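You operate a simulated robot arm through the tools that you are given. There is no shell and no other tool. Be economical: measure what you need, move in short steps, check, and stop when the job is done.

You are at the controls of a simulated two-armed robot. One attempt, no reset.

TASK
Press the counter button two times. Take the green block and put it on the shelf under the blue conveyor. Press the left button three times. Take the blue pad and leave it on the shelf under the blue conveyor. Put two of the black cups from the grey table on the right shelf under the wooden bench. Put the duct ticket in the purple tray. Any order will do. Set down upright: black cup, duct ticket.

Only the result counts: the job must be done as asked and must still hold three seconds after the hand-in. Knocking over, shifting, dropping, spilling or breaking anything else fails it.

THE ROBOT
Two 7-joint arms with two-finger parallel grippers on one trunk, on a base that drives. Base frame: it is fixed to the floor where the robot stands at the start and does not move with it; the origin is under the middle of the robot, x ahead of it, y to its left, z up. Readings come in mm, rad, newtons and seconds.
The left shoulder is at the start at [30, 119, 1060], the right one opposite. With the tool pointing down near the work surface each hand reaches from about 180 to 480 mm from the robot's upright axis, wherever it stands, measured 20 degrees to its own side. Places, roughly: black cup (7x7x8 cm) [-3800, 700, 800]; blue pad (7x9x3 cm) [-2200, -1900, 900]; counter button [500, 0, 1100]; duct ticket [-4000, 750, 750]; green block (9x8x31 cm) [-2200, -600, 400]; left button [-2200, -700, 700]; purple tray (24x18x6 cm) [-1500, -3100, 300]; right shelf under the wooden bench [-6100, 3600, 300]; shelf under the blue conveyor [400, -700, 300]. Payload 3.43 kg a hand.
Tool frame (each hand has its own): the origin (TCP) lies between the finger pads and is the grasp point; the fingertips stand 30 mm ahead of it; z points along the fingers, y is the line along which they close. Largest opening 94 mm; finger width 28, thickness 10; the body of the gripper, 50 by 96 mm, starts 55 mm behind the TCP.
Orientation is that of the tool frame in the base frame, as a unit quaternion [x, y, z, w]. With the fingers straight down and closing along the base's y, the tool's x points along the base's -x, its y along +y and its z along -z.

THE INTERFACE
- The arms move only by the tool apply_moves. It takes "left_targets", "right_targets" or both (then of equal length, played together; a hand with none holds still); each is a list of rows, each a list of 3 entries, a list of its own where there are three numbers: the shift along the tool's x, y, z in units of 200 mm (1.0 is 200 mm), then the turn, a rotation vector about the tool's x, y, z in units of 45 degrees (1.0 is 45 degrees), then the finger opening in m, from 0 to 0.094. In form: [[[x, y, z], [wx, wy, wz], gripper], ...]. A call has 1 to 10 rows; each row is the pose to reach, as a shift and turn from the pose commanded when the call began, along the tool's axes at that moment. A call with a number of a shift or a turn outside -1 to 1 is refused whole. A row lasts 0.2 s, in which the tool goes at most 50 mm and 0.15 rad; a call with a longer step from one row to the next is refused whole, and so is a gripper value outside its range. A pose out of reach is approached as far as the arm can. The call stops where the force on the tool passes 40 N (or 10 N more than at its start, if that is more) or the arm is blocked; 0.2 s more then pass. Each finger travels about 72 mm/s and halts on what it meets, pressing with about 25 N; the grip force reading is that of the motor and also rises with nothing between the fingers. The clock runs only during rows and for 0.2 s after the last one: add rows that repeat a pose to give the fingers time. The reply holds the time, the measured pose of the TCP, the force on the tool along the base axes, the opening and the grip force, in the units named above and with some noise, with the torque about the TCP (base axes, N m) and any sound that the robot's microphone picked up, and new pictures: "show" is both (left out), scene, wrist or none (wrist: the cameras of the hands that moved).
- Cameras (640 x 400 px; columns grow to the right, rows downward): "scene" is now at [10.4, -20.4, 1753.1]; the picture's right is [-0.32, -0.95, 0.00], its down [-0.87, 0.30, -0.40] and it looks along [0.38, -0.13, -0.92] (base axes); focal length 251 px, centre (320, 200). "left" rides on the left gripper at [76, -14, -102] in its tool frame; the picture's right is [0.18, 0.98, 0.00], its down [-0.75, 0.14, -0.64] and it looks along [-0.63, 0.12, 0.77] (tool axes); focal length 243 px, centre (320, 200). "right" rides on the right gripper at [76, 14, -102] in its tool frame; the picture's right is [-0.18, 0.98, 0.00], its down [-0.75, -0.14, -0.64] and it looks along [-0.63, -0.12, 0.77] (tool axes); focal length 243 px, centre (320, 200). There is no depth. A picture from a camera that has moved, and an enlarged one, comes with that camera's place and axes in the base frame and with its lens. The place of the scene camera against the robot may be out by one fixed shift of up to 18 mm in any direction.
- lift_body(by): slides the trunk up (or, below 0, down) by that many mm; the arms and the scene camera ride with it, the base frame stays. It gives what a move gives, with no picture.
- roll_base(legs): drives the robot by 1 to 6 legs, each [ahead, turn to the left] in mm and rad, along the robot's own axes; the way and the turn of a leg run together, so that a leg with both is an arc; at most 1500 mm and 3.142 rad a leg. The arms and the cameras ride along, it lands a little off, and it stops where it bumps. It gives what a move gives, and a new picture of the scene camera.
- turn_head(pan, tilt): turns the head with the scene camera to pan (to the left, within 2.496 rad either way) and tilt (down, from -0.506 to 1.204), counted from straight ahead of the robot. It gives what a move gives, and a new picture of the scene camera.
- inspect(camera, box): a new picture of the part [left, top, right, bottom] of that camera's present view, enlarged. It takes no simulated time.
- sign_off(): hands the job in; it is judged then, once.

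Go step by step. Nothing tells you exact positions but the pictures and the camera data: compare them with the known pose of the tool, close in by small moves and look again before you grip or let go. The budget is 186 turns and 260 pictures, counting those below and the enlarged ones. Unless the task says otherwise, let go and move clear before handing in.

The tools are called after "Request:" as name(argument=value, ...) on one line, values as JSON. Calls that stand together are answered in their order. apply_moves: Moves the arms, as the interface text tells. Its arguments: {"type":"object","properties":{"left_targets":{"type":"array","items":{"type":"array"}},"right_targets":{"type":"array","items":{"type":"array"}},"show":{"type":"string","enum":["both","scene","wrist","none"]}},"required":[]} The other tools are called the same way: lift_body (by) slides the trunk up or down; roll_base (legs) drives the base; turn_head (pan, tilt) turns the head that bears the scene camera; inspect (camera, box) takes an enlarged picture of a part of a camera's view; sign_off () hands the job in.

At the start:

```text
time_s: 0.0
left_eef_pos: [429.0, -18.6, 1317.5]
left_tool_rot: [0.0, 1.0, 0.0, 0.0]
left_ft_force: [-0.1, -0.7, -0.4]
left_wrist_torque: [0.0, -0.02, 0.0]
left_gripper_width: 94.0
left_grasp_force: 0.0
right_eef_pos: [243.5, -354.2, 1301.1]
right_tool_rot: [0.0, 1.0, 0.001, -0.001]
right_ft_force: [0.0, -0.5, 0.0]
right_wrist_torque: [0.02, -0.01, 0.0]
right_gripper_width: 93.9
right_grasp_force: 0.0
trunk travel left (down, up): [-325.0, 85.0]
robot x, y, heading: [-1.9, 1.5, -0.002]
head pan, tilt: [-0.332, 1.162]
```

scene: 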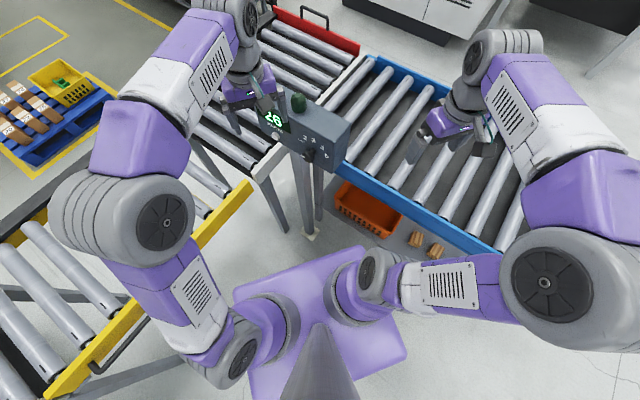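
right: 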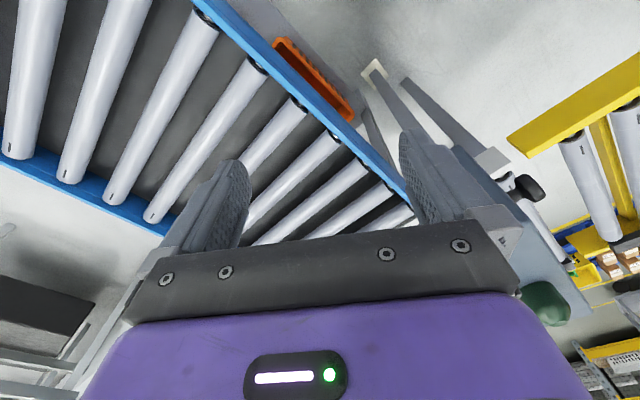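
left: 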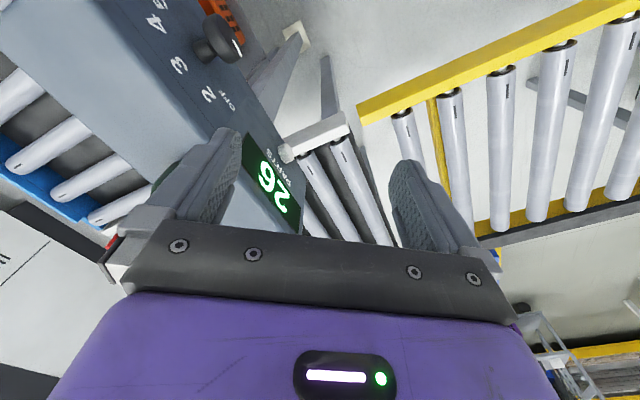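

The green counter button triangulates to about [497, -127, 1255], on top of the counter box. I'll take a closer look before pressing.

Request:
inspect(camera="scene", box=[220, 60, 380, 180])

Request:
inspect(camera="right", box=[480, 220, 640, 400])

```text
3.33 times, centred on (300, 120) of scene
camera zoom: at [10.4, -20.4, 1753.1], right [-0.32, -0.95, 0.0], down [-0.87, 0.3, -0.4], along [0.38, -0.13, -0.92], focal length 837 px, centre (387, 467)
```

zoom: 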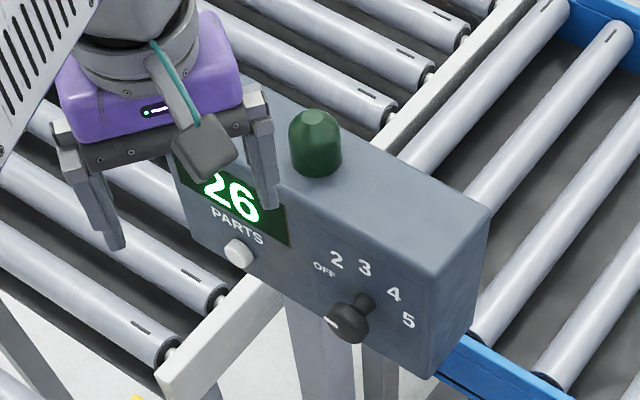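

```text
2.22 times, centred on (560, 310) of right
camera zoom: at [167.4, -339.9, 1403.5], right [0.18, 0.98, 0.0], down [0.75, -0.14, 0.64], along [0.63, -0.12, -0.77], focal length 539 px, centre (-213, -44)
```

zoom: 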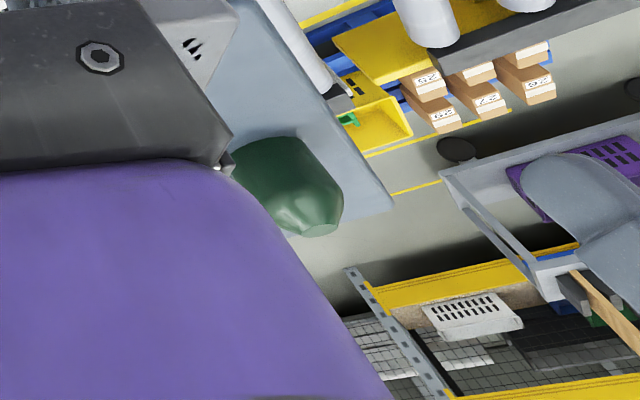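

The green dome is an unlit lamp. The real counter button is the white one under "PARTS", at about [517, -48, 1125] on a vertical face with normal about (-0.59, 0.81, 0). I'll close the left fingers, tilt the hand and stop short of the button.

Request:
apply_moves(left_targets=[[[0, 0.07, 0], [0, 0, 0], 0.06], [[-0.02, 0.14, 0.1], [0.12, -0.09, 0], 0.03], [[-0.04, 0.21, 0.25], [0.26, -0.19, 0], 0], [[-0.06, 0.28, 0.4], [0.4, -0.29, 0], 0], [[-0.08, 0.28, 0.5], [0.54, -0.39, 0], 0], [[-0.1, 0.28, 0.6], [0.68, -0.5, 0], 0], [[-0.12, 0.28, 0.7], [0.82, -0.6, 0], 0], [[-0.135, 0.28, 0.8], [0.97, -0.71, 0], 0], [[-0.135, 0.28, 0.87], [0.97, -0.71, 0], 0]])

```text
time_s: 2.0
left_eef_pos: [455.1, 38.7, 1143.5]
left_tool_rot: [0.0, 0.89, -0.368, 0.269]
left_ft_force: [0.6, 0.5, 0.2]
left_wrist_torque: [-0.02, -0.02, 0.02]
left_gripper_width: 0.0
left_grasp_force: 24.9
right_eef_pos: [243.2, -351.4, 1301.5]
right_tool_rot: [0.0, 1.0, 0.0, 0.0]
right_ft_force: [-0.9, 0.1, 1.1]
right_wrist_torque: [-0.02, 0.05, 0.01]
right_gripper_width: 94.0
right_grasp_force: 0.1
trunk travel left (down, up): [-325.0, 85.0]
robot x, y, heading: [-2.5, -0.3, 0.001]
head pan, tilt: [-0.332, 1.162]
camera scene: at [9.3, -18.8, 1753.2], right [-0.32, -0.95, 0.0], down [-0.87, 0.3, -0.4], along [0.38, -0.13, -0.92], focal length 251 px, centre (320, 200)
camera left: at [337.9, 81.2, 1176.8], right [0.04, 0.68, -0.73], down [0.37, 0.67, 0.64], along [0.93, -0.29, -0.22], focal length 243 px, centre (320, 200)
```

scene: 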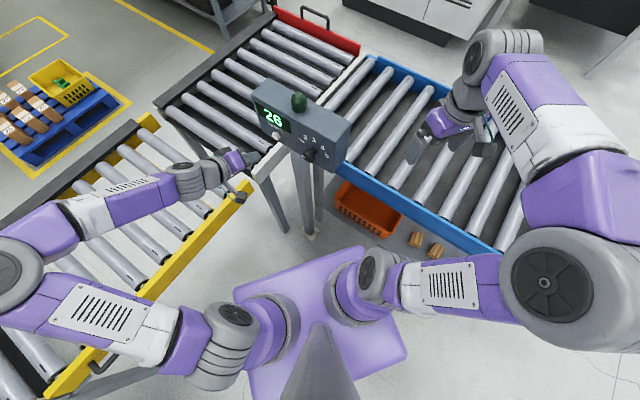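
left: 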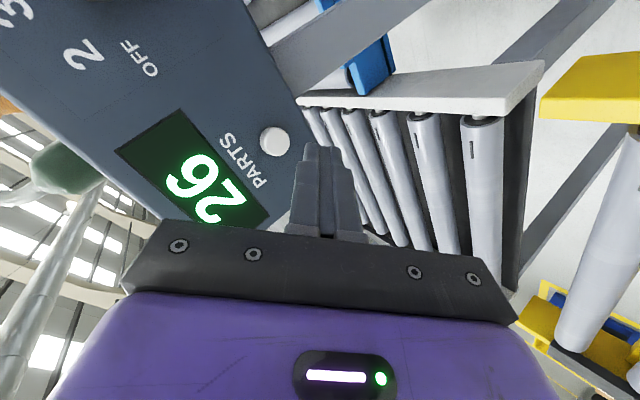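

The button sits at about [520, -47, 1125] and the tip is lined up about 84 mm away. I'll advance along the inward normal until contact.

Request:
apply_moves(left_targets=[[[-0.052, -0.071, 0.122], [0, 0, 0], 0], [[-0.095, -0.13, 0.223], [0, 0, 0], 0], [[-0.112, -0.154, 0.264], [0, 0, 0], 0], [[-0.12, -0.166, 0.284], [0, 0, 0], 0], [[-0.129, -0.178, 0.305], [0, 0, 0], 0], [[-0.138, -0.19, 0.325], [0, 0, 0], 0], [[-0.146, -0.201, 0.345], [0, 0, 0], 0], [[-0.155, -0.213, 0.366], [0, 0, 0], 0]])

```text
time_s: 4.0
left_eef_pos: [505.7, -27.9, 1142.5]
left_tool_rot: [-0.001, 0.891, -0.366, 0.27]
left_ft_force: [-20.0, 23.2, 12.7]
left_wrist_torque: [-0.16, -0.05, 0.07]
left_gripper_width: 0.0
left_grasp_force: 24.6
right_eef_pos: [239.6, -351.3, 1302.0]
right_tool_rot: [-0.002, 1.0, -0.001, 0.002]
right_ft_force: [0.6, 0.0, 0.4]
right_wrist_torque: [0.01, -0.01, 0.01]
right_gripper_width: 93.9
right_grasp_force: 0.1
trunk travel left (down, up): [-325.0, 85.0]
robot x, y, heading: [-2.1, -2.2, 0.005]
head pan, tilt: [-0.332, 1.162]
heard: click
stopped in row 8 (left hand): the force on the tool passed its limit at 41 N (the readings are from after the stop); the commanded pose is now the measured one
camera scene: at [3.9, -16.1, 1753.4], right [-0.32, -0.95, 0.0], down [-0.87, 0.29, -0.4], along [0.38, -0.13, -0.92], focal length 251 px, centre (320, 200)
camera left: at [388.9, 12.9, 1176.1], right [0.03, 0.68, -0.73], down [0.36, 0.67, 0.65], along [0.93, -0.28, -0.22], focal length 243 px, centre (320, 200)
```

scene: 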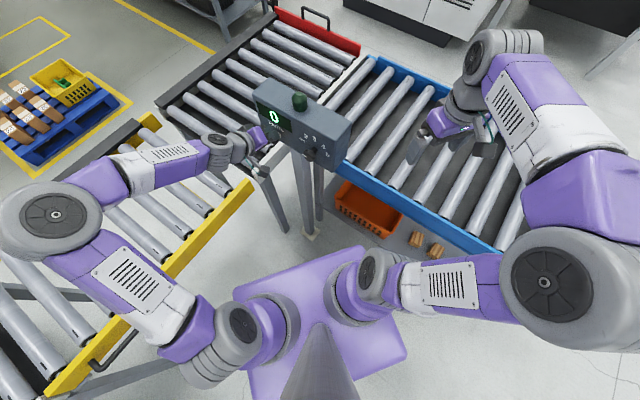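
left: 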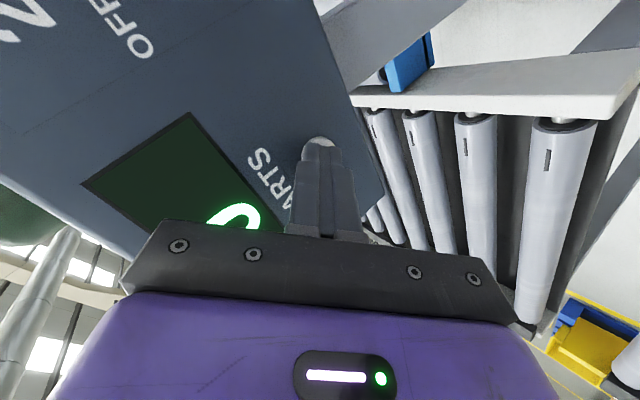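

It clicked, and the display reset to 0. I'll back off 25 mm and press a second time.

Request:
apply_moves(left_targets=[[[0.043, 0.059, -0.102], [0, 0, 0], 0], [[0.043, 0.059, -0.102], [0, 0, 0], 0], [[0.043, 0.059, -0.102], [0, 0, 0], 0], [[0.026, 0.036, -0.061], [0, 0, 0], 0], [[0.017, 0.024, -0.041], [0, 0, 0], 0], [[0.009, 0.012, -0.02], [0, 0, 0], 0], [[0, 0, 0], [0, 0, 0], 0], [[-0.009, -0.012, 0.02], [0, 0, 0], 0], [[-0.017, -0.024, 0.041], [0, 0, 0], 0]], show="none")

Request:
apply_moves(left_targets=[[[0.043, 0.059, -0.102], [0, 0, 0], 0], [[0.086, 0.118, -0.203], [0, 0, 0], 0], [[0.155, 0.213, -0.366], [0, 0, 0], 0]], show="none")

Request:
turn_head(pan=-1.0, tilt=0.75)

```text
time_s: 5.8
left_eef_pos: [506.8, -27.4, 1140.4]
left_tool_rot: [-0.004, 0.891, -0.364, 0.269]
left_ft_force: [-23.2, 26.0, 16.6]
left_wrist_torque: [-0.16, -0.14, 0.01]
left_gripper_width: 0.0
left_grasp_force: 24.7
right_eef_pos: [237.8, -349.8, 1301.6]
right_tool_rot: [-0.001, 1.0, -0.001, 0.002]
right_ft_force: [-0.9, -1.3, 0.3]
right_wrist_torque: [0.03, 0.02, -0.03]
right_gripper_width: 94.1
right_grasp_force: 0.1
trunk travel left (down, up): [-325.0, 85.0]
robot x, y, heading: [-1.0, -0.2, 0.005]
head pan, tilt: [-0.332, 1.162]
heard: click
stopped in row 9 (left hand): the force on the tool passed its limit at 48 N (the readings are from after the stop); the commanded pose is now the measured one
```

```text
time_s: 6.6
left_eef_pos: [456.8, 38.9, 1143.7]
left_tool_rot: [-0.004, 0.892, -0.364, 0.268]
left_ft_force: [-0.3, 0.1, 0.1]
left_wrist_torque: [0.01, -0.02, 0.02]
left_gripper_width: 0.0
left_grasp_force: 25.2
right_eef_pos: [243.3, -352.5, 1300.1]
right_tool_rot: [-0.001, 1.0, 0.0, 0.001]
right_ft_force: [0.0, 0.5, 0.8]
right_wrist_torque: [-0.02, -0.02, 0.01]
right_gripper_width: 94.3
right_grasp_force: 0.1
trunk travel left (down, up): [-325.0, 85.0]
robot x, y, heading: [0.4, 0.5, 0.002]
head pan, tilt: [-0.332, 1.162]
```

```text
time_s: 7.6
left_eef_pos: [458.1, 39.0, 1143.1]
left_tool_rot: [-0.004, 0.893, -0.363, 0.267]
left_ft_force: [-0.1, -0.3, 0.4]
left_wrist_torque: [0.01, 0.01, 0.04]
left_gripper_width: 0.0
left_grasp_force: 25.0
right_eef_pos: [243.6, -352.7, 1301.6]
right_tool_rot: [-0.001, 1.0, 0.0, 0.0]
right_ft_force: [1.1, 0.6, 0.2]
right_wrist_torque: [0.02, 0.02, -0.01]
right_gripper_width: 94.3
right_grasp_force: 0.1
trunk travel left (down, up): [-325.0, 85.0]
robot x, y, heading: [0.8, 2.3, 0.003]
head pan, tilt: [-1.0, 0.75]
camera scene: at [-0.8, -70.2, 1782.7], right [-0.84, -0.54, 0.0], down [-0.37, 0.57, -0.73], along [0.4, -0.61, -0.68], focal length 251 px, centre (320, 200)
```

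scene: 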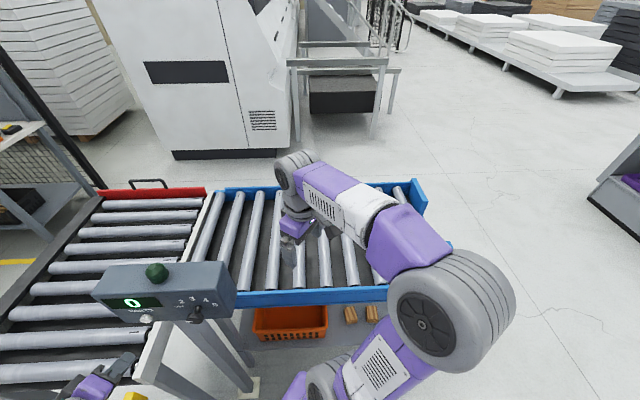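

Both presses registered. Now I'll look around to map the room.

Request:
turn_head(pan=-2.0, tilt=0.35)

Request:
turn_head(pan=-2.49, tilt=0.35)

Request:
turn_head(pan=2.4, tilt=0.35)

Request:
turn_head(pan=1.3, tilt=0.35)

```text
time_s: 8.9
left_eef_pos: [457.0, 37.4, 1141.9]
left_tool_rot: [-0.003, 0.892, -0.364, 0.268]
left_ft_force: [-0.6, -0.4, 0.8]
left_wrist_torque: [-0.03, 0.03, 0.04]
left_gripper_width: 0.0
left_grasp_force: 25.5
right_eef_pos: [242.5, -352.8, 1300.8]
right_tool_rot: [-0.001, 1.0, 0.0, 0.0]
right_ft_force: [-0.5, 1.0, -0.1]
right_wrist_torque: [-0.03, -0.01, 0.0]
right_gripper_width: 93.9
right_grasp_force: 0.2
trunk travel left (down, up): [-325.0, 85.0]
robot x, y, heading: [0.7, -0.3, 0.0]
head pan, tilt: [-2.0, 0.351]
camera scene: at [-84.3, -85.4, 1818.3], right [-0.91, 0.41, 0.0], down [0.14, 0.31, -0.94], along [-0.39, -0.86, -0.34], focal length 251 px, centre (320, 200)
```

scene: 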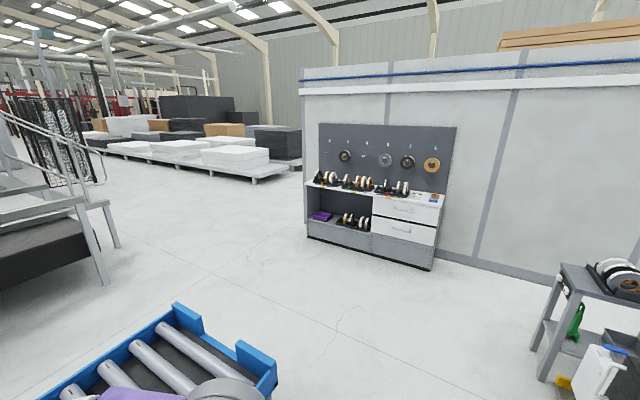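

```text
time_s: 9.8
left_eef_pos: [457.5, 38.1, 1142.1]
left_tool_rot: [-0.004, 0.892, -0.364, 0.267]
left_ft_force: [-0.1, -0.9, -0.3]
left_wrist_torque: [0.0, -0.03, -0.02]
left_gripper_width: 0.3
left_grasp_force: 25.1
right_eef_pos: [243.4, -352.6, 1301.2]
right_tool_rot: [-0.001, 1.0, 0.0, 0.0]
right_ft_force: [0.5, 0.5, 0.4]
right_wrist_torque: [-0.05, -0.02, 0.01]
right_gripper_width: 94.2
right_grasp_force: 0.2
trunk travel left (down, up): [-325.0, 85.0]
robot x, y, heading: [-0.8, 3.3, 0.005]
head pan, tilt: [-2.491, 0.351]
camera scene: at [-119.7, -57.3, 1818.4], right [-0.61, 0.79, 0.0], down [0.27, 0.21, -0.94], along [-0.74, -0.57, -0.34], focal length 251 px, centre (320, 200)
```

scene: 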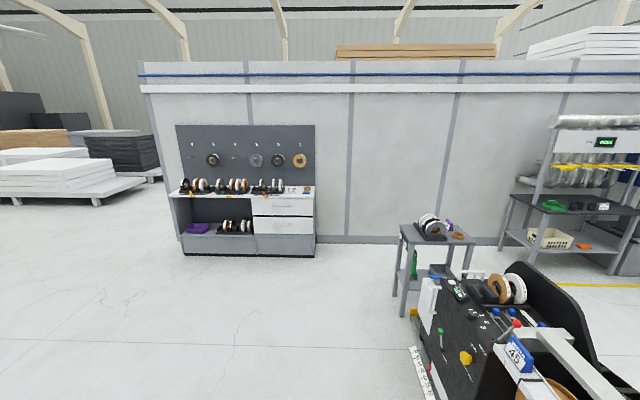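

```text
time_s: 13.7
left_eef_pos: [457.1, 38.3, 1142.7]
left_tool_rot: [-0.003, 0.892, -0.365, 0.267]
left_ft_force: [-0.1, 1.0, 0.0]
left_wrist_torque: [0.03, 0.01, 0.0]
left_gripper_width: 0.0
left_grasp_force: 25.3
right_eef_pos: [243.0, -353.3, 1299.3]
right_tool_rot: [0.0, 1.0, -0.001, 0.0]
right_ft_force: [-0.4, 0.7, -0.1]
right_wrist_torque: [-0.02, -0.05, 0.02]
right_gripper_width: 94.2
right_grasp_force: 0.2
trunk travel left (down, up): [-325.0, 85.0]
robot x, y, heading: [-4.2, 3.5, 0.003]
head pan, tilt: [2.4, 0.351]
camera scene: at [-114.7, 62.1, 1818.4], right [0.67, 0.74, 0.0], down [0.25, -0.23, -0.94], along [-0.69, 0.63, -0.34], focal length 251 px, centre (320, 200)
```

scene: 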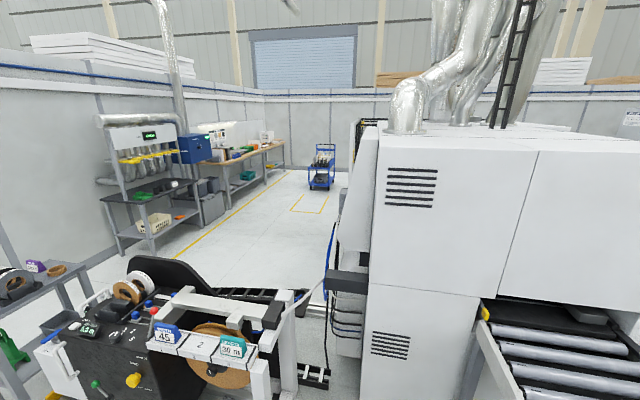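

```text
time_s: 15.0
left_eef_pos: [456.3, 38.8, 1142.7]
left_tool_rot: [-0.004, 0.893, -0.363, 0.268]
left_ft_force: [-0.6, 0.2, -0.3]
left_wrist_torque: [0.03, 0.0, -0.02]
left_gripper_width: 0.3
left_grasp_force: 25.1
right_eef_pos: [242.5, -352.7, 1300.3]
right_tool_rot: [-0.001, 1.0, -0.001, 0.0]
right_ft_force: [-0.7, 0.3, 0.9]
right_wrist_torque: [-0.01, 0.04, 0.0]
right_gripper_width: 93.8
right_grasp_force: 0.0
trunk travel left (down, up): [-325.0, 85.0]
robot x, y, heading: [-0.8, 1.5, 0.001]
head pan, tilt: [1.3, 0.351]
camera scene: at [-21.3, 89.2, 1818.4], right [0.96, -0.26, 0.0], down [-0.09, -0.33, -0.94], along [0.25, 0.91, -0.34], focal length 251 px, centre (320, 200)
```

scene: 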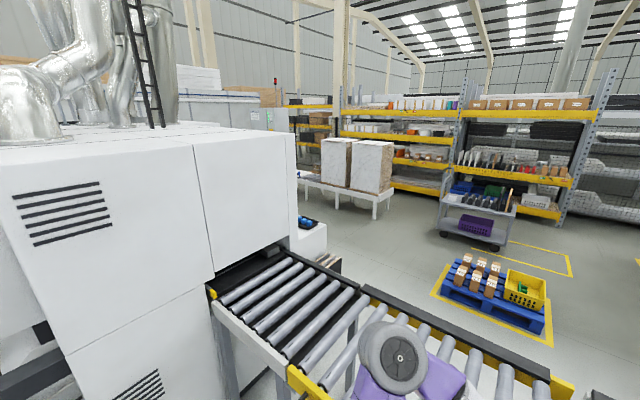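

I have the layout now. The pad and purple tray are at the spool cabinet, the green block is on a small side table, and the cups and ticket are at the LED rack. I'll bring the left hand back to a compact pose and take some zooms.

Request:
apply_moves(left_targets=[[[0.03, -0.03, -0.12], [0, 0, 0], 0], [[0.06, -0.06, -0.24], [-0.12, 0.09, 0], 0], [[0.09, -0.09, -0.36], [-0.26, 0.19, 0], 0], [[0.12, -0.12, -0.48], [-0.4, 0.29, 0], 0.01], [[0.15, -0.15, -0.6], [-0.54, 0.39, 0], 0.02], [[0.18, -0.18, -0.72], [-0.68, 0.5, 0], 0.04], [[0.21, -0.21, -0.84], [-0.82, 0.6, 0], 0.06], [[0.24, -0.26, -0.96], [-0.97, 0.71, 0], 0.08], [[0.26, -0.28, -1.0], [-0.97, 0.71, 0], 0.09]], show="none")

Request:
turn_head(pan=-2.2, tilt=0.6)

Request:
inspect(camera="scene", box=[440, 50, 640, 200])

```text
time_s: 17.0
left_eef_pos: [306.1, 119.5, 1271.1]
left_tool_rot: [-0.003, 1.0, 0.004, -0.003]
left_ft_force: [-0.3, 0.3, -0.4]
left_wrist_torque: [0.01, -0.02, -0.03]
left_gripper_width: 89.9
left_grasp_force: 0.1
right_eef_pos: [242.6, -352.7, 1300.3]
right_tool_rot: [-0.001, 1.0, -0.001, 0.0]
right_ft_force: [-0.2, 0.1, -0.1]
right_wrist_torque: [0.02, 0.0, -0.03]
right_gripper_width: 94.2
right_grasp_force: 0.0
trunk travel left (down, up): [-325.0, 85.0]
robot x, y, heading: [-0.1, 3.4, 0.006]
head pan, tilt: [1.3, 0.351]
```

```text
time_s: 19.9
left_eef_pos: [306.4, 117.8, 1271.2]
left_tool_rot: [-0.003, 1.0, 0.003, -0.003]
left_ft_force: [-0.3, -0.6, -0.8]
left_wrist_torque: [0.03, 0.02, 0.02]
left_gripper_width: 90.1
left_grasp_force: 0.0
right_eef_pos: [242.6, -352.9, 1300.1]
right_tool_rot: [-0.001, 1.0, 0.001, 0.0]
right_ft_force: [-0.3, 0.1, 0.0]
right_wrist_torque: [-0.03, -0.02, -0.02]
right_gripper_width: 94.1
right_grasp_force: 0.1
trunk travel left (down, up): [-325.0, 85.0]
robot x, y, heading: [-0.6, 0.8, 0.003]
head pan, tilt: [-2.201, 0.6]
camera scene: at [-97.7, -72.2, 1795.6], right [-0.81, 0.59, 0.0], down [0.33, 0.46, -0.83], along [-0.48, -0.67, -0.56], focal length 251 px, centre (320, 200)
```

scene: 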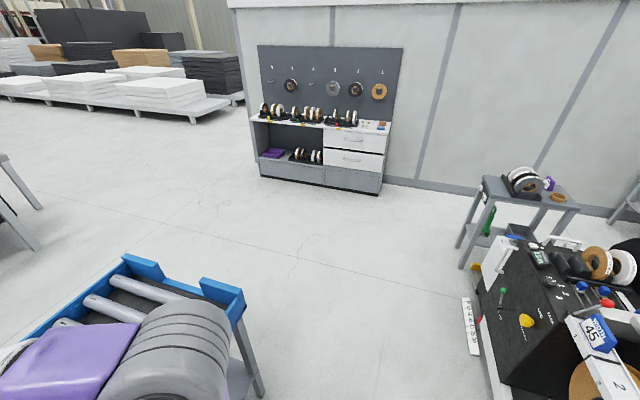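

```text
2.67 times, centred on (540, 125) of scene
camera zoom: at [-97.7, -72.2, 1795.6], right [-0.81, 0.59, 0.0], down [0.33, 0.46, -0.83], along [-0.48, -0.67, -0.56], focal length 670 px, centre (-267, 400)
```

zoom: 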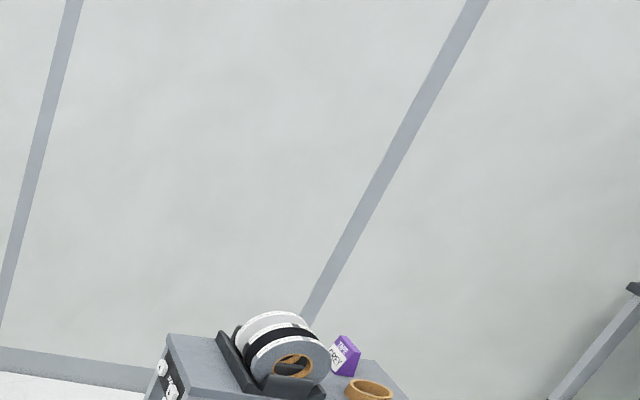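

Request:
inspect(camera="scene", box=[440, 155, 640, 280])

Request:
inspect(camera="scene", box=[240, 90, 400, 190])

```text
3.20 times, centred on (540, 218) of scene
camera zoom: at [-97.7, -72.2, 1795.6], right [-0.81, 0.59, 0.0], down [0.33, 0.46, -0.83], along [-0.48, -0.67, -0.56], focal length 803 px, centre (-384, 144)
```

zoom: 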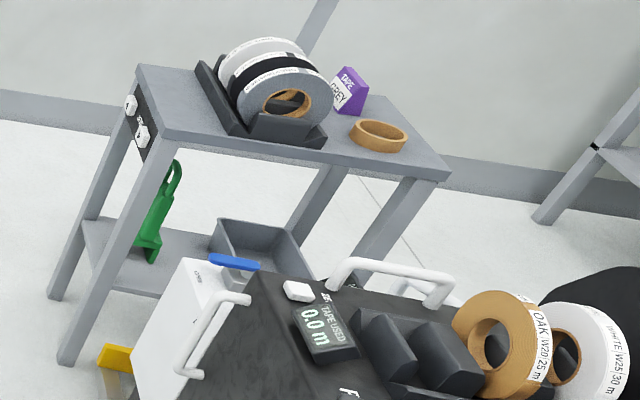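

```text
4.00 times, centred on (320, 140) of scene
camera zoom: at [-97.7, -72.2, 1795.6], right [-0.81, 0.59, 0.0], down [0.33, 0.46, -0.83], along [-0.48, -0.67, -0.56], focal length 1004 px, centre (320, 440)
```

zoom: 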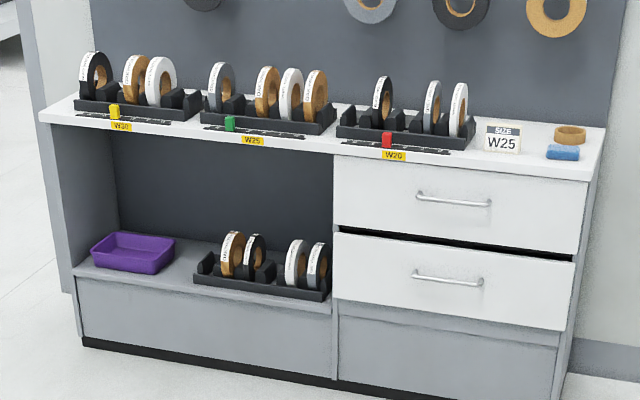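

The panel with two buttons is on the side of the small table that faces (0.56, -0.83). The green block stands on that table's lower shelf. I'll back away and drive toward the panel side.

Request:
roll_base(legs=[[-250, 0], [0, -2.28], [1400, 0]])

Request:
turn_head(pan=-0.9, tilt=0.5)

```text
time_s: 33.8
left_eef_pos: [-1328.8, -1324.3, 1271.0]
left_tool_rot: [0.917, 0.4, 0.004, 0.001]
left_ft_force: [0.6, -0.8, 0.2]
left_wrist_torque: [0.01, 0.0, -0.03]
left_gripper_width: 89.8
left_grasp_force: 0.1
right_eef_pos: [-1628.2, -954.9, 1301.1]
right_tool_rot: [0.918, 0.397, 0.001, -0.001]
right_ft_force: [0.0, 0.6, 0.1]
right_wrist_torque: [0.03, -0.01, -0.01]
right_gripper_width: 93.9
right_grasp_force: 0.1
trunk travel left (down, up): [-325.0, 85.0]
robot x, y, heading: [-1204.4, -1024.3, -2.327]
head pan, tilt: [-2.201, 0.6]
camera scene: at [-1214.4, -913.3, 1795.6], right [0.98, 0.19, 0.0], down [0.11, -0.56, -0.83], along [-0.15, 0.81, -0.56], focal length 251 px, centre (320, 200)
```

scene: 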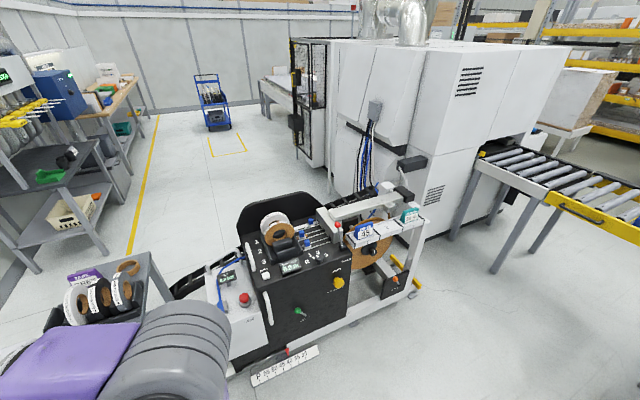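

```text
time_s: 35.3
left_eef_pos: [-1327.3, -1324.5, 1270.8]
left_tool_rot: [0.917, 0.399, 0.005, 0.001]
left_ft_force: [-0.7, -0.1, -0.4]
left_wrist_torque: [-0.01, 0.03, 0.04]
left_gripper_width: 90.0
left_grasp_force: 0.1
right_eef_pos: [-1628.1, -953.9, 1299.4]
right_tool_rot: [0.918, 0.398, 0.0, -0.001]
right_ft_force: [-0.5, -0.5, -0.1]
right_wrist_torque: [0.01, 0.04, 0.0]
right_gripper_width: 94.2
right_grasp_force: 0.1
trunk travel left (down, up): [-325.0, 85.0]
robot x, y, heading: [-1202.1, -1019.4, -2.326]
head pan, tilt: [-0.901, 0.499]
camera scene: at [-1288.5, -992.5, 1804.7], right [0.08, 1.0, 0.0], down [0.48, -0.04, -0.88], along [-0.87, 0.07, -0.48], focal length 251 px, centre (320, 200)
```

scene: 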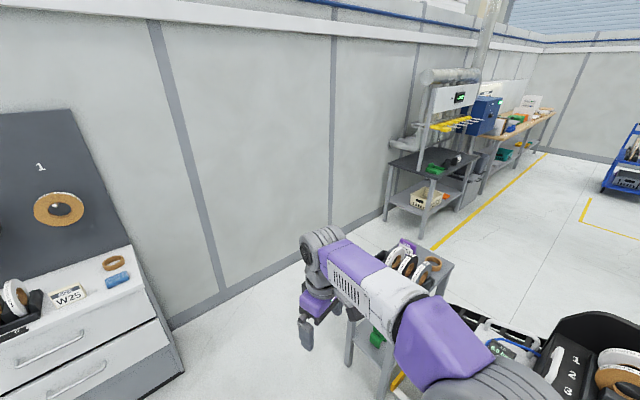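

The robot is at (-1203, -1021). I'll drive to about (-1884, -1097), facing the button panel.

Request:
roll_base(legs=[[0, -0.703], [685, 0], [0, -1.089]])

Request:
turn_head(pan=0, tilt=0.95)

```text
time_s: 43.8
left_eef_pos: [-2155.0, -900.2, 1271.6]
left_tool_rot: [0.875, -0.485, 0.002, 0.004]
left_ft_force: [0.0, -0.2, 0.0]
left_wrist_torque: [0.0, 0.01, 0.01]
left_gripper_width: 90.1
left_grasp_force: 0.0
right_eef_pos: [-1721.0, -705.8, 1301.6]
right_tool_rot: [0.873, -0.487, 0.001, 0.0]
right_ft_force: [0.0, 0.4, -0.1]
right_wrist_torque: [0.0, 0.01, -0.03]
right_gripper_width: 94.1
right_grasp_force: 0.0
trunk travel left (down, up): [-325.0, 85.0]
robot x, y, heading: [-1892.9, -1097.7, 2.128]
head pan, tilt: [-0.901, 0.499]
camera scene: at [-1862.2, -1040.9, 1804.7], right [0.94, -0.34, 0.0], down [-0.16, -0.45, -0.88], along [0.3, 0.83, -0.48], focal length 251 px, centre (320, 200)
```

scene: 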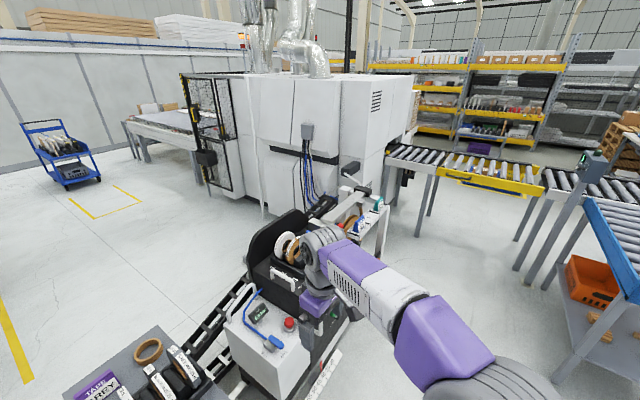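

```text
time_s: 45.0
left_eef_pos: [-2156.2, -900.8, 1271.7]
left_tool_rot: [0.875, -0.485, 0.002, 0.003]
left_ft_force: [-0.2, -0.2, -0.5]
left_wrist_torque: [0.04, 0.02, 0.0]
left_gripper_width: 90.0
left_grasp_force: 0.1
right_eef_pos: [-1720.5, -706.5, 1300.6]
right_tool_rot: [0.873, -0.487, 0.0, 0.0]
right_ft_force: [0.1, 0.2, 0.0]
right_wrist_torque: [0.01, -0.01, 0.0]
right_gripper_width: 94.1
right_grasp_force: 0.0
trunk travel left (down, up): [-325.0, 85.0]
robot x, y, heading: [-1894.8, -1098.6, 2.124]
head pan, tilt: [0.0, 0.949]
camera scene: at [-1931.3, -1064.6, 1767.2], right [0.85, 0.53, 0.0], down [0.43, -0.69, -0.58], along [-0.31, 0.5, -0.81], focal length 251 px, centre (320, 200)
```

scene: 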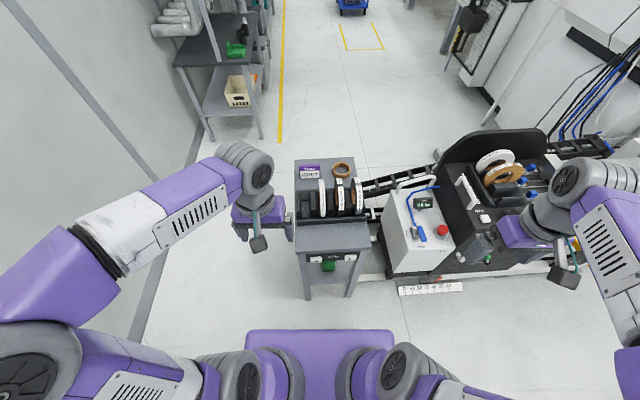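

Request:
inspect(camera="scene", box=[270, 220, 400, 310])

Request:
inspect(camera="right", box=[0, 0, 640, 400])

Request:
inspect(camera="left", box=[0, 0, 640, 400])

```text
4.44 times, centred on (335, 265) of scene
camera zoom: at [-1931.3, -1064.6, 1767.2], right [0.85, 0.53, 0.0], down [0.43, -0.69, -0.58], along [-0.31, 0.5, -0.81], focal length 1116 px, centre (253, -89)
```

zoom: 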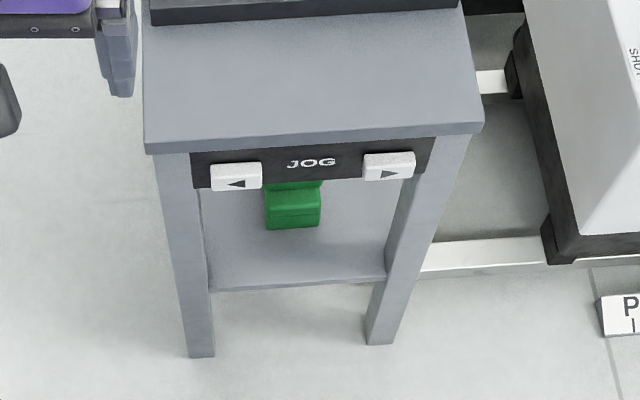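

```text
1.00 times, centred on (320, 200) of right (not enlarged: the box is as wide or as high as the picture)
camera zoom: at [-1692.0, -779.0, 1403.4], right [-0.93, -0.36, 0.0], down [-0.28, 0.72, 0.64], along [-0.23, 0.6, -0.77], focal length 243 px, centre (320, 200)
```

zoom: 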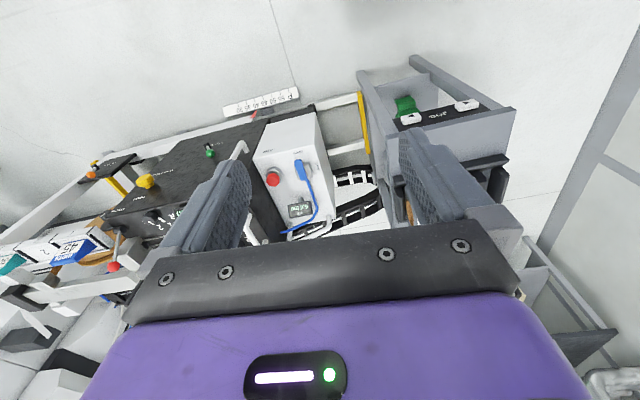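

```text
1.00 times, centred on (320, 200) of left (not enlarged: the box is as wide or as high as the picture)
camera zoom: at [-2102.2, -956.0, 1374.3], right [-0.74, -0.68, 0.01], down [-0.52, 0.57, 0.64], along [-0.44, 0.47, -0.77], focal length 243 px, centre (320, 200)
```

zoom: 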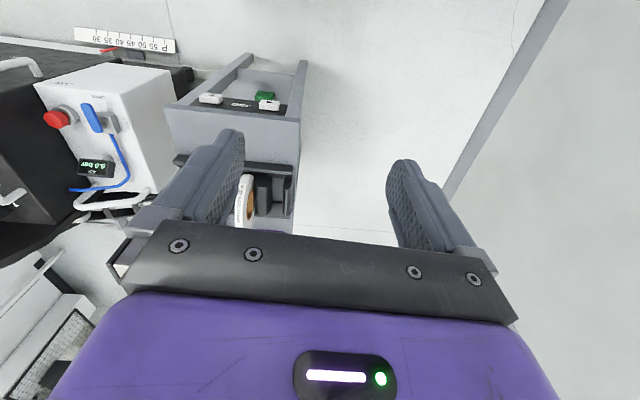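

The left JOG button (◀) triangulates to about [-2150, -712, 721], nearly straight ahead of the left hand at 463 mm. I'll lower the trunk, then tilt the left hand forward below its current place.

Request:
lift_body(by=-300)

Request:
apply_moves(left_targets=[[[0.03, -0.1, 0.1], [0, 0, 0], 0.06], [[0.03, -0.2, 0.2], [0, -0.15, 0], 0.03], [[0.03, -0.3, 0.3], [0, -0.3, 0], 0], [[0.0, -0.4, 0.4], [0, -0.45, 0], 0], [[0, -0.5, 0.5], [0, -0.6, 0], 0], [[0, -0.52, 0.6], [0, -0.75, 0], 0], [[0, -0.525, 0.7], [0, -0.9, 0], 0], [[0, -0.525, 0.8], [0, -1.0, 0], 0], [[0, -0.525, 0.9], [0, -1.0, 0], 0], [[0, -0.525, 0.95], [0, -1.0, 0], 0]])

```text
time_s: 48.0
left_eef_pos: [-2155.9, -900.7, 971.2]
left_tool_rot: [0.874, -0.485, 0.003, 0.004]
left_ft_force: [-0.1, -0.4, -0.2]
left_wrist_torque: [0.02, -0.02, -0.03]
left_gripper_width: 90.2
left_grasp_force: 0.0
right_eef_pos: [-1720.3, -706.5, 1000.8]
right_tool_rot: [0.873, -0.487, 0.0, 0.0]
right_ft_force: [0.1, 0.1, 0.3]
right_wrist_torque: [-0.02, -0.04, 0.03]
right_gripper_width: 94.0
right_grasp_force: 0.1
trunk travel left (down, up): [-25.0, 385.0]
robot x, y, heading: [-1894.9, -1098.1, 2.122]
head pan, tilt: [0.0, 0.949]
```

```text
time_s: 50.2
left_eef_pos: [-2052.1, -812.7, 789.5]
left_tool_rot: [0.809, -0.45, -0.333, -0.181]
left_ft_force: [0.7, -0.9, 0.4]
left_wrist_torque: [0.0, -0.02, 0.03]
left_gripper_width: 0.0
left_grasp_force: 24.5
left hand out of reach, approached as far as the arm can: row 7, 8, 9, 10
right_eef_pos: [-1720.1, -706.4, 1001.1]
right_tool_rot: [0.874, -0.487, 0.0, 0.0]
right_ft_force: [0.8, 0.4, 0.2]
right_wrist_torque: [-0.01, 0.01, 0.03]
right_gripper_width: 94.0
right_grasp_force: 0.0
trunk travel left (down, up): [-25.0, 385.0]
robot x, y, heading: [-1890.8, -1103.6, 2.13]
head pan, tilt: [0.0, 0.949]
camera scene: at [-1931.3, -1064.7, 1467.2], right [0.85, 0.53, 0.0], down [0.43, -0.69, -0.58], along [-0.31, 0.49, -0.81], focal length 251 px, centre (320, 200)
camera left: at [-1974.0, -911.2, 808.8], right [-0.76, -0.63, -0.12], down [-0.16, 0.0, 0.99], along [-0.62, 0.77, -0.1], focal length 243 px, centre (320, 200)
```

scene: 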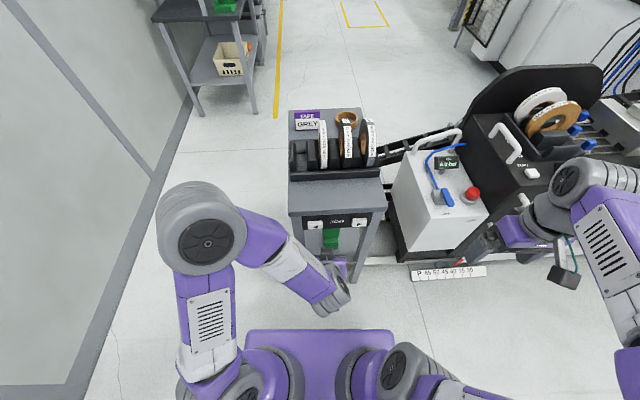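
left: 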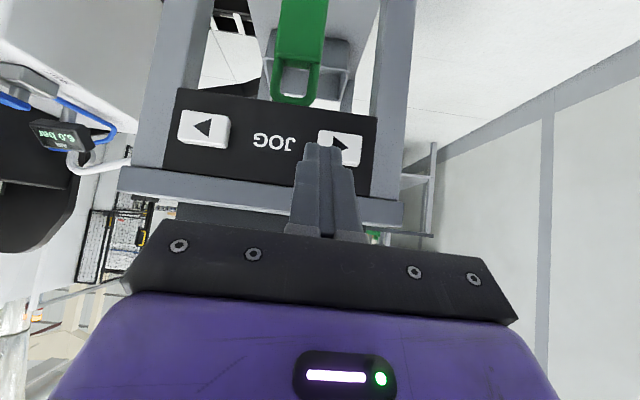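

The left ◀ button is confirmed at [-2150, -712, 721], but the arm is cramped. I'll back the base by 90 mm.

Request:
roll_base(legs=[[-90, 0]])

```text
time_s: 51.3
left_eef_pos: [-2005.3, -889.7, 790.9]
left_tool_rot: [0.809, -0.449, -0.333, -0.181]
left_ft_force: [1.0, 0.3, 1.1]
left_wrist_torque: [0.01, -0.02, 0.01]
left_gripper_width: 0.1
left_grasp_force: 24.7
right_eef_pos: [-1672.5, -783.1, 1000.8]
right_tool_rot: [0.873, -0.488, 0.0, 0.0]
right_ft_force: [-0.9, 0.1, 0.3]
right_wrist_torque: [0.05, 0.03, -0.02]
right_gripper_width: 93.7
right_grasp_force: 0.1
trunk travel left (down, up): [-25.0, 385.0]
robot x, y, heading: [-1850.8, -1171.9, 2.125]
head pan, tilt: [0.0, 0.949]
camera scene: at [-1883.6, -1141.9, 1467.2], right [0.85, 0.53, 0.0], down [0.43, -0.69, -0.58], along [-0.31, 0.5, -0.81], focal length 251 px, centre (320, 200)
```

scene: 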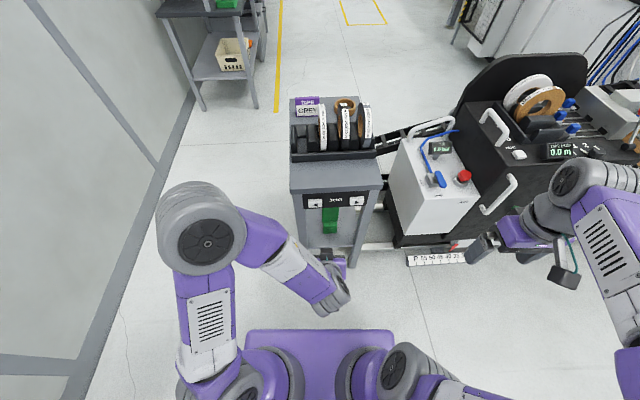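

Request:
apply_moves(left_targets=[[[-0.05, 0.02, 0.1], [0, -0.05, 0], 0], [[-0.11, 0.04, 0.23], [0, -0.1, 0], 0], [[-0.19, 0.07, 0.4], [0, -0.18, 0], 0], [[-0.26, 0.1, 0.55], [0, -0.25, 0], 0], [[-0.328, 0.116, 0.689], [0, -0.25, 0], 0], [[-0.328, 0.116, 0.689], [0, -0.25, 0], 0]])

```text
time_s: 52.7
left_eef_pos: [-2100.6, -778.6, 737.4]
left_tool_rot: [0.771, -0.43, -0.411, -0.225]
left_ft_force: [-0.2, -0.3, 0.1]
left_wrist_torque: [-0.04, -0.02, -0.01]
left_gripper_width: 0.0
left_grasp_force: 25.5
right_eef_pos: [-1672.7, -783.1, 1000.0]
right_tool_rot: [0.873, -0.488, 0.0, 0.0]
right_ft_force: [0.0, 0.2, -0.3]
right_wrist_torque: [-0.02, 0.02, 0.03]
right_gripper_width: 94.4
right_grasp_force: 0.0
trunk travel left (down, up): [-25.0, 385.0]
robot x, y, heading: [-1845.8, -1176.9, 2.127]
head pan, tilt: [0.0, 0.949]
camera scene: at [-1884.1, -1140.9, 1467.2], right [0.85, 0.52, 0.0], down [0.43, -0.69, -0.58], along [-0.31, 0.5, -0.81], focal length 251 px, centre (320, 200)
camera left: at [-2020.7, -879.0, 731.8], right [-0.78, -0.61, -0.15], down [-0.06, -0.16, 0.98], along [-0.62, 0.78, 0.09], focal length 243 px, centre (320, 200)
```

scene: 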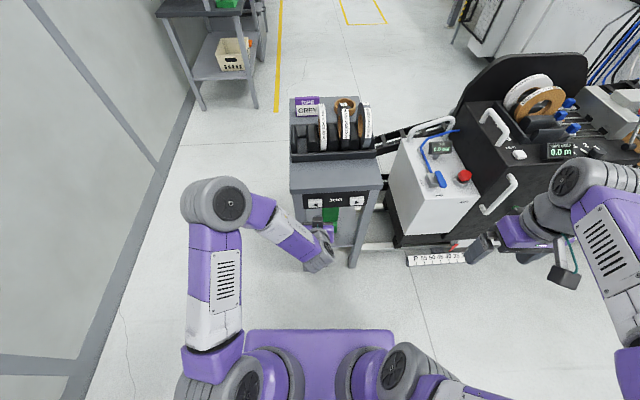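
left: 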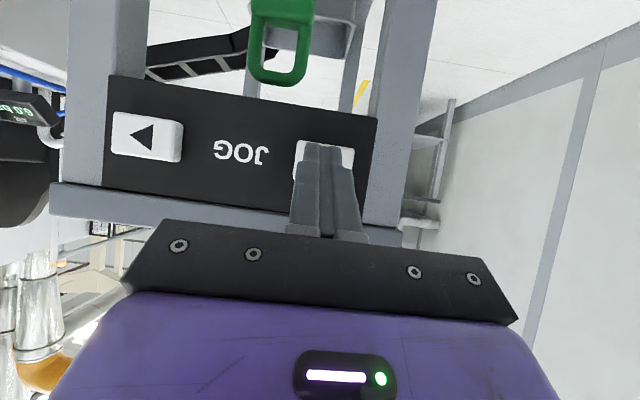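

The fingertip is aligned about 57 mm in front of the left button. Pressing now.

Request:
apply_moves(left_targets=[[[-0.084, 0.013, 0.124], [0, 0, 0], 0], [[-0.117, 0.018, 0.173], [0, 0, 0], 0], [[-0.134, 0.021, 0.198], [0, 0, 0], 0], [[-0.148, 0.023, 0.218], [0, 0, 0], 0], [[-0.162, 0.025, 0.239], [0, 0, 0], 0], [[-0.175, 0.027, 0.26], [0, 0, 0], 0], [[-0.189, 0.03, 0.28], [0, 0, 0], 0], [[-0.203, 0.032, 0.301], [0, 0, 0], 0]], show="wrist")

```text
time_s: 54.2
left_eef_pos: [-2133.1, -734.1, 734.6]
left_tool_rot: [0.772, -0.435, -0.404, -0.226]
left_ft_force: [12.3, -19.2, 3.0]
left_wrist_torque: [-0.03, 0.06, 0.01]
left_gripper_width: 0.0
left_grasp_force: 25.4
right_eef_pos: [-1670.3, -787.5, 1002.2]
right_tool_rot: [0.873, -0.488, -0.002, -0.001]
right_ft_force: [-0.5, 1.1, -0.8]
right_wrist_torque: [0.01, 0.01, -0.05]
right_gripper_width: 94.1
right_grasp_force: 0.0
trunk travel left (down, up): [-25.0, 385.0]
robot x, y, heading: [-1846.7, -1175.1, 2.124]
head pan, tilt: [0.0, 0.949]
heard: click
stopped in row 7 (left hand): the force on the tool passed its limit at 43 N (the readings are from after the stop); the commanded pose is now the measured one
camera left: at [-2053.8, -835.4, 731.6], right [-0.79, -0.6, -0.15], down [-0.07, -0.15, 0.99], along [-0.61, 0.78, 0.08], focal length 243 px, centre (320, 200)
```

left: 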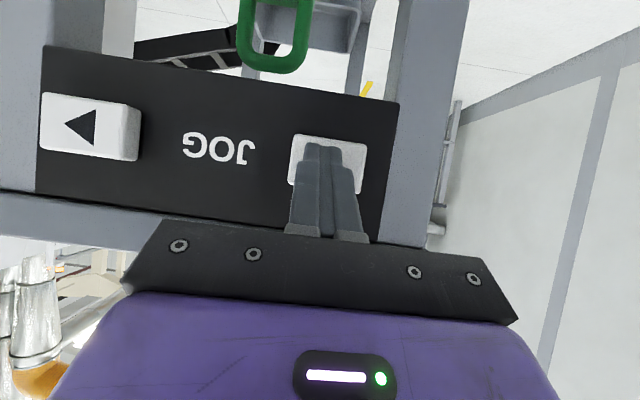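

First click heard. Repeating it for presses two and three.

Request:
apply_moves(left_targets=[[[0.07, -0.011, -0.103], [0, 0, 0], 0], [[0.07, -0.011, -0.103], [0, 0, 0], 0], [[0.07, -0.011, -0.103], [0, 0, 0], 0], [[0.042, -0.007, -0.062], [0, 0, 0], 0], [[0.028, -0.004, -0.041], [0, 0, 0], 0], [[0.014, -0.002, -0.021], [0, 0, 0], 0], [[0, 0, 0], [0, 0, 0], 0], [[-0.014, 0.002, 0.021], [0, 0, 0], 0], [[-0.028, 0.004, 0.041], [0, 0, 0], 0]], show="none")

Request:
apply_moves(left_targets=[[[0.07, -0.011, -0.103], [0, 0, 0], 0], [[0.07, -0.011, -0.103], [0, 0, 0], 0], [[0.07, -0.011, -0.103], [0, 0, 0], 0], [[0.042, -0.007, -0.062], [0, 0, 0], 0], [[0.028, -0.004, -0.041], [0, 0, 0], 0], [[0.014, -0.002, -0.021], [0, 0, 0], 0], [[0, 0, 0], [0, 0, 0], 0], [[-0.014, 0.002, 0.021], [0, 0, 0], 0], [[-0.028, 0.004, 0.041], [0, 0, 0], 0]], show="none")

```text
time_s: 56.0
left_eef_pos: [-2131.8, -734.1, 734.0]
left_tool_rot: [0.774, -0.438, -0.399, -0.223]
left_ft_force: [11.7, -21.2, 4.7]
left_wrist_torque: [-0.03, 0.02, 0.12]
left_gripper_width: 0.2
left_grasp_force: 25.0
right_eef_pos: [-1670.7, -787.6, 1000.9]
right_tool_rot: [0.873, -0.488, -0.001, 0.0]
right_ft_force: [-0.2, -0.4, 0.5]
right_wrist_torque: [0.01, 0.04, -0.04]
right_gripper_width: 94.0
right_grasp_force: 0.1
trunk travel left (down, up): [-25.0, 385.0]
robot x, y, heading: [-1844.0, -1176.4, 2.125]
head pan, tilt: [0.0, 0.949]
heard: click
stopped in row 8 (left hand): the force on the tool passed its limit at 42 N (the readings are from after the stop); the commanded pose is now the measured one
```

```text
time_s: 57.8
left_eef_pos: [-2131.3, -732.9, 729.8]
left_tool_rot: [0.774, -0.442, -0.394, -0.224]
left_ft_force: [11.8, -19.0, 2.0]
left_wrist_torque: [-0.02, 0.06, 0.05]
left_gripper_width: 0.0
left_grasp_force: 24.6
right_eef_pos: [-1669.7, -787.3, 1000.0]
right_tool_rot: [0.874, -0.486, -0.001, -0.001]
right_ft_force: [-0.3, -0.7, 0.4]
right_wrist_torque: [0.0, 0.02, 0.0]
right_gripper_width: 93.7
right_grasp_force: 0.0
trunk travel left (down, up): [-25.0, 385.0]
robot x, y, heading: [-1849.7, -1176.7, 2.125]
head pan, tilt: [0.0, 0.949]
heard: click
stopped in row 8 (left hand): the force on the tool passed its limit at 43 N (the readings are from after the stop); the commanded pose is now the measured one
```

All three clicks are done. I'll withdraw, open the fingers and lower the hand to look at the green block.

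Request:
apply_moves(left_targets=[[[0.13, -0.025, -0.18], [0, 0, 0], 0], [[0.264, -0.05, -0.36], [0, 0, 0], 0.03], [[0.38, -0.05, -0.28], [0, 0, 0], 0.06], [[0.5, -0.05, -0.19], [0, 0, 0], 0.094], [[0.63, -0.05, -0.1], [0, 0, 0], 0.094], [[0.75, -0.05, 0.0], [0, 0, 0], 0.094], [[0.87, -0.05, 0.08], [0, 0, 0], 0.094]])

```text
time_s: 59.4
left_eef_pos: [-2078.3, -804.0, 578.9]
left_tool_rot: [0.774, -0.439, -0.398, -0.223]
left_ft_force: [0.4, 0.3, 0.8]
left_wrist_torque: [0.0, -0.06, -0.02]
left_gripper_width: 93.9
left_grasp_force: 0.0
right_eef_pos: [-1670.9, -784.2, 1000.8]
right_tool_rot: [0.873, -0.487, 0.0, 0.0]
right_ft_force: [0.3, -0.5, 0.8]
right_wrist_torque: [-0.03, 0.01, -0.04]
right_gripper_width: 94.0
right_grasp_force: 0.0
trunk travel left (down, up): [-25.0, 385.0]
robot x, y, heading: [-1846.1, -1174.3, 2.124]
head pan, tilt: [0.0, 0.949]
camera scene: at [-1883.4, -1142.4, 1467.2], right [0.85, 0.53, 0.0], down [0.43, -0.69, -0.58], along [-0.31, 0.5, -0.81], focal length 251 px, centre (320, 200)
camera left: at [-2000.6, -905.3, 577.4], right [-0.79, -0.6, -0.15], down [-0.08, -0.14, 0.99], along [-0.61, 0.79, 0.06], focal length 243 px, centre (320, 200)
```

scene: 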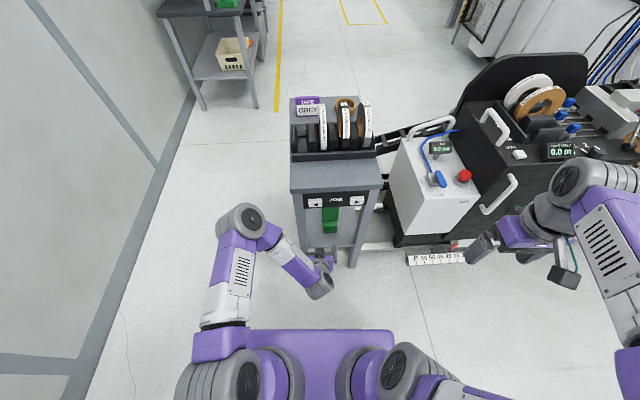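
left: 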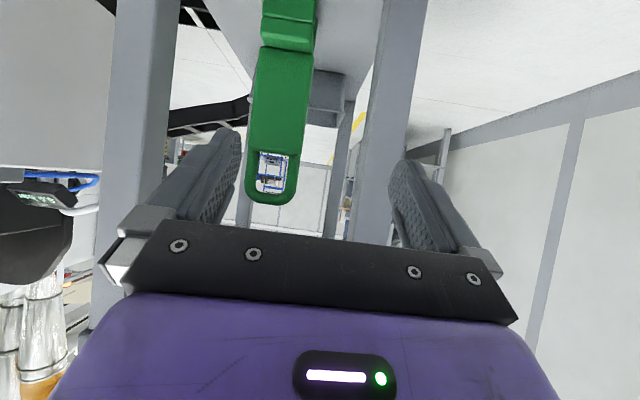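

Request:
inspect(camera="left", box=[200, 0, 380, 220])

Request:
inspect(camera="scene", box=[285, 180, 395, 260])

```text
1.82 times, centred on (290, 110) of left
camera zoom: at [-2000.6, -905.3, 577.4], right [-0.79, -0.6, -0.15], down [-0.08, -0.14, 0.99], along [-0.61, 0.79, 0.06], focal length 441 px, centre (374, 364)
```

zoom: 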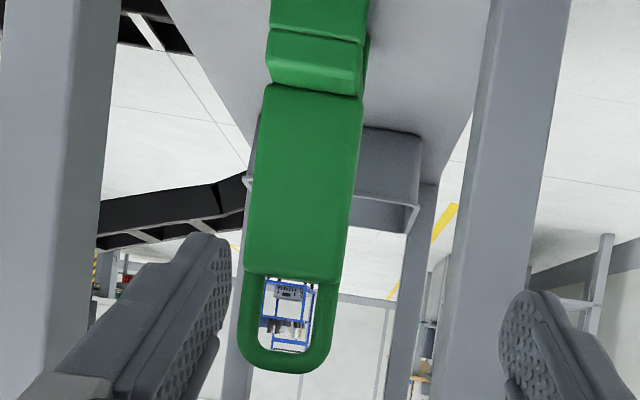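

```text
5.00 times, centred on (340, 220) of scene
camera zoom: at [-1883.4, -1142.4, 1467.2], right [0.85, 0.53, 0.0], down [0.43, -0.69, -0.58], along [-0.31, 0.5, -0.81], focal length 1255 px, centre (220, 100)
```

zoom: 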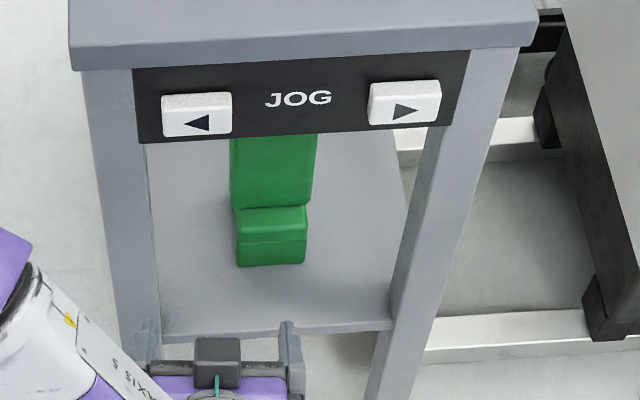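

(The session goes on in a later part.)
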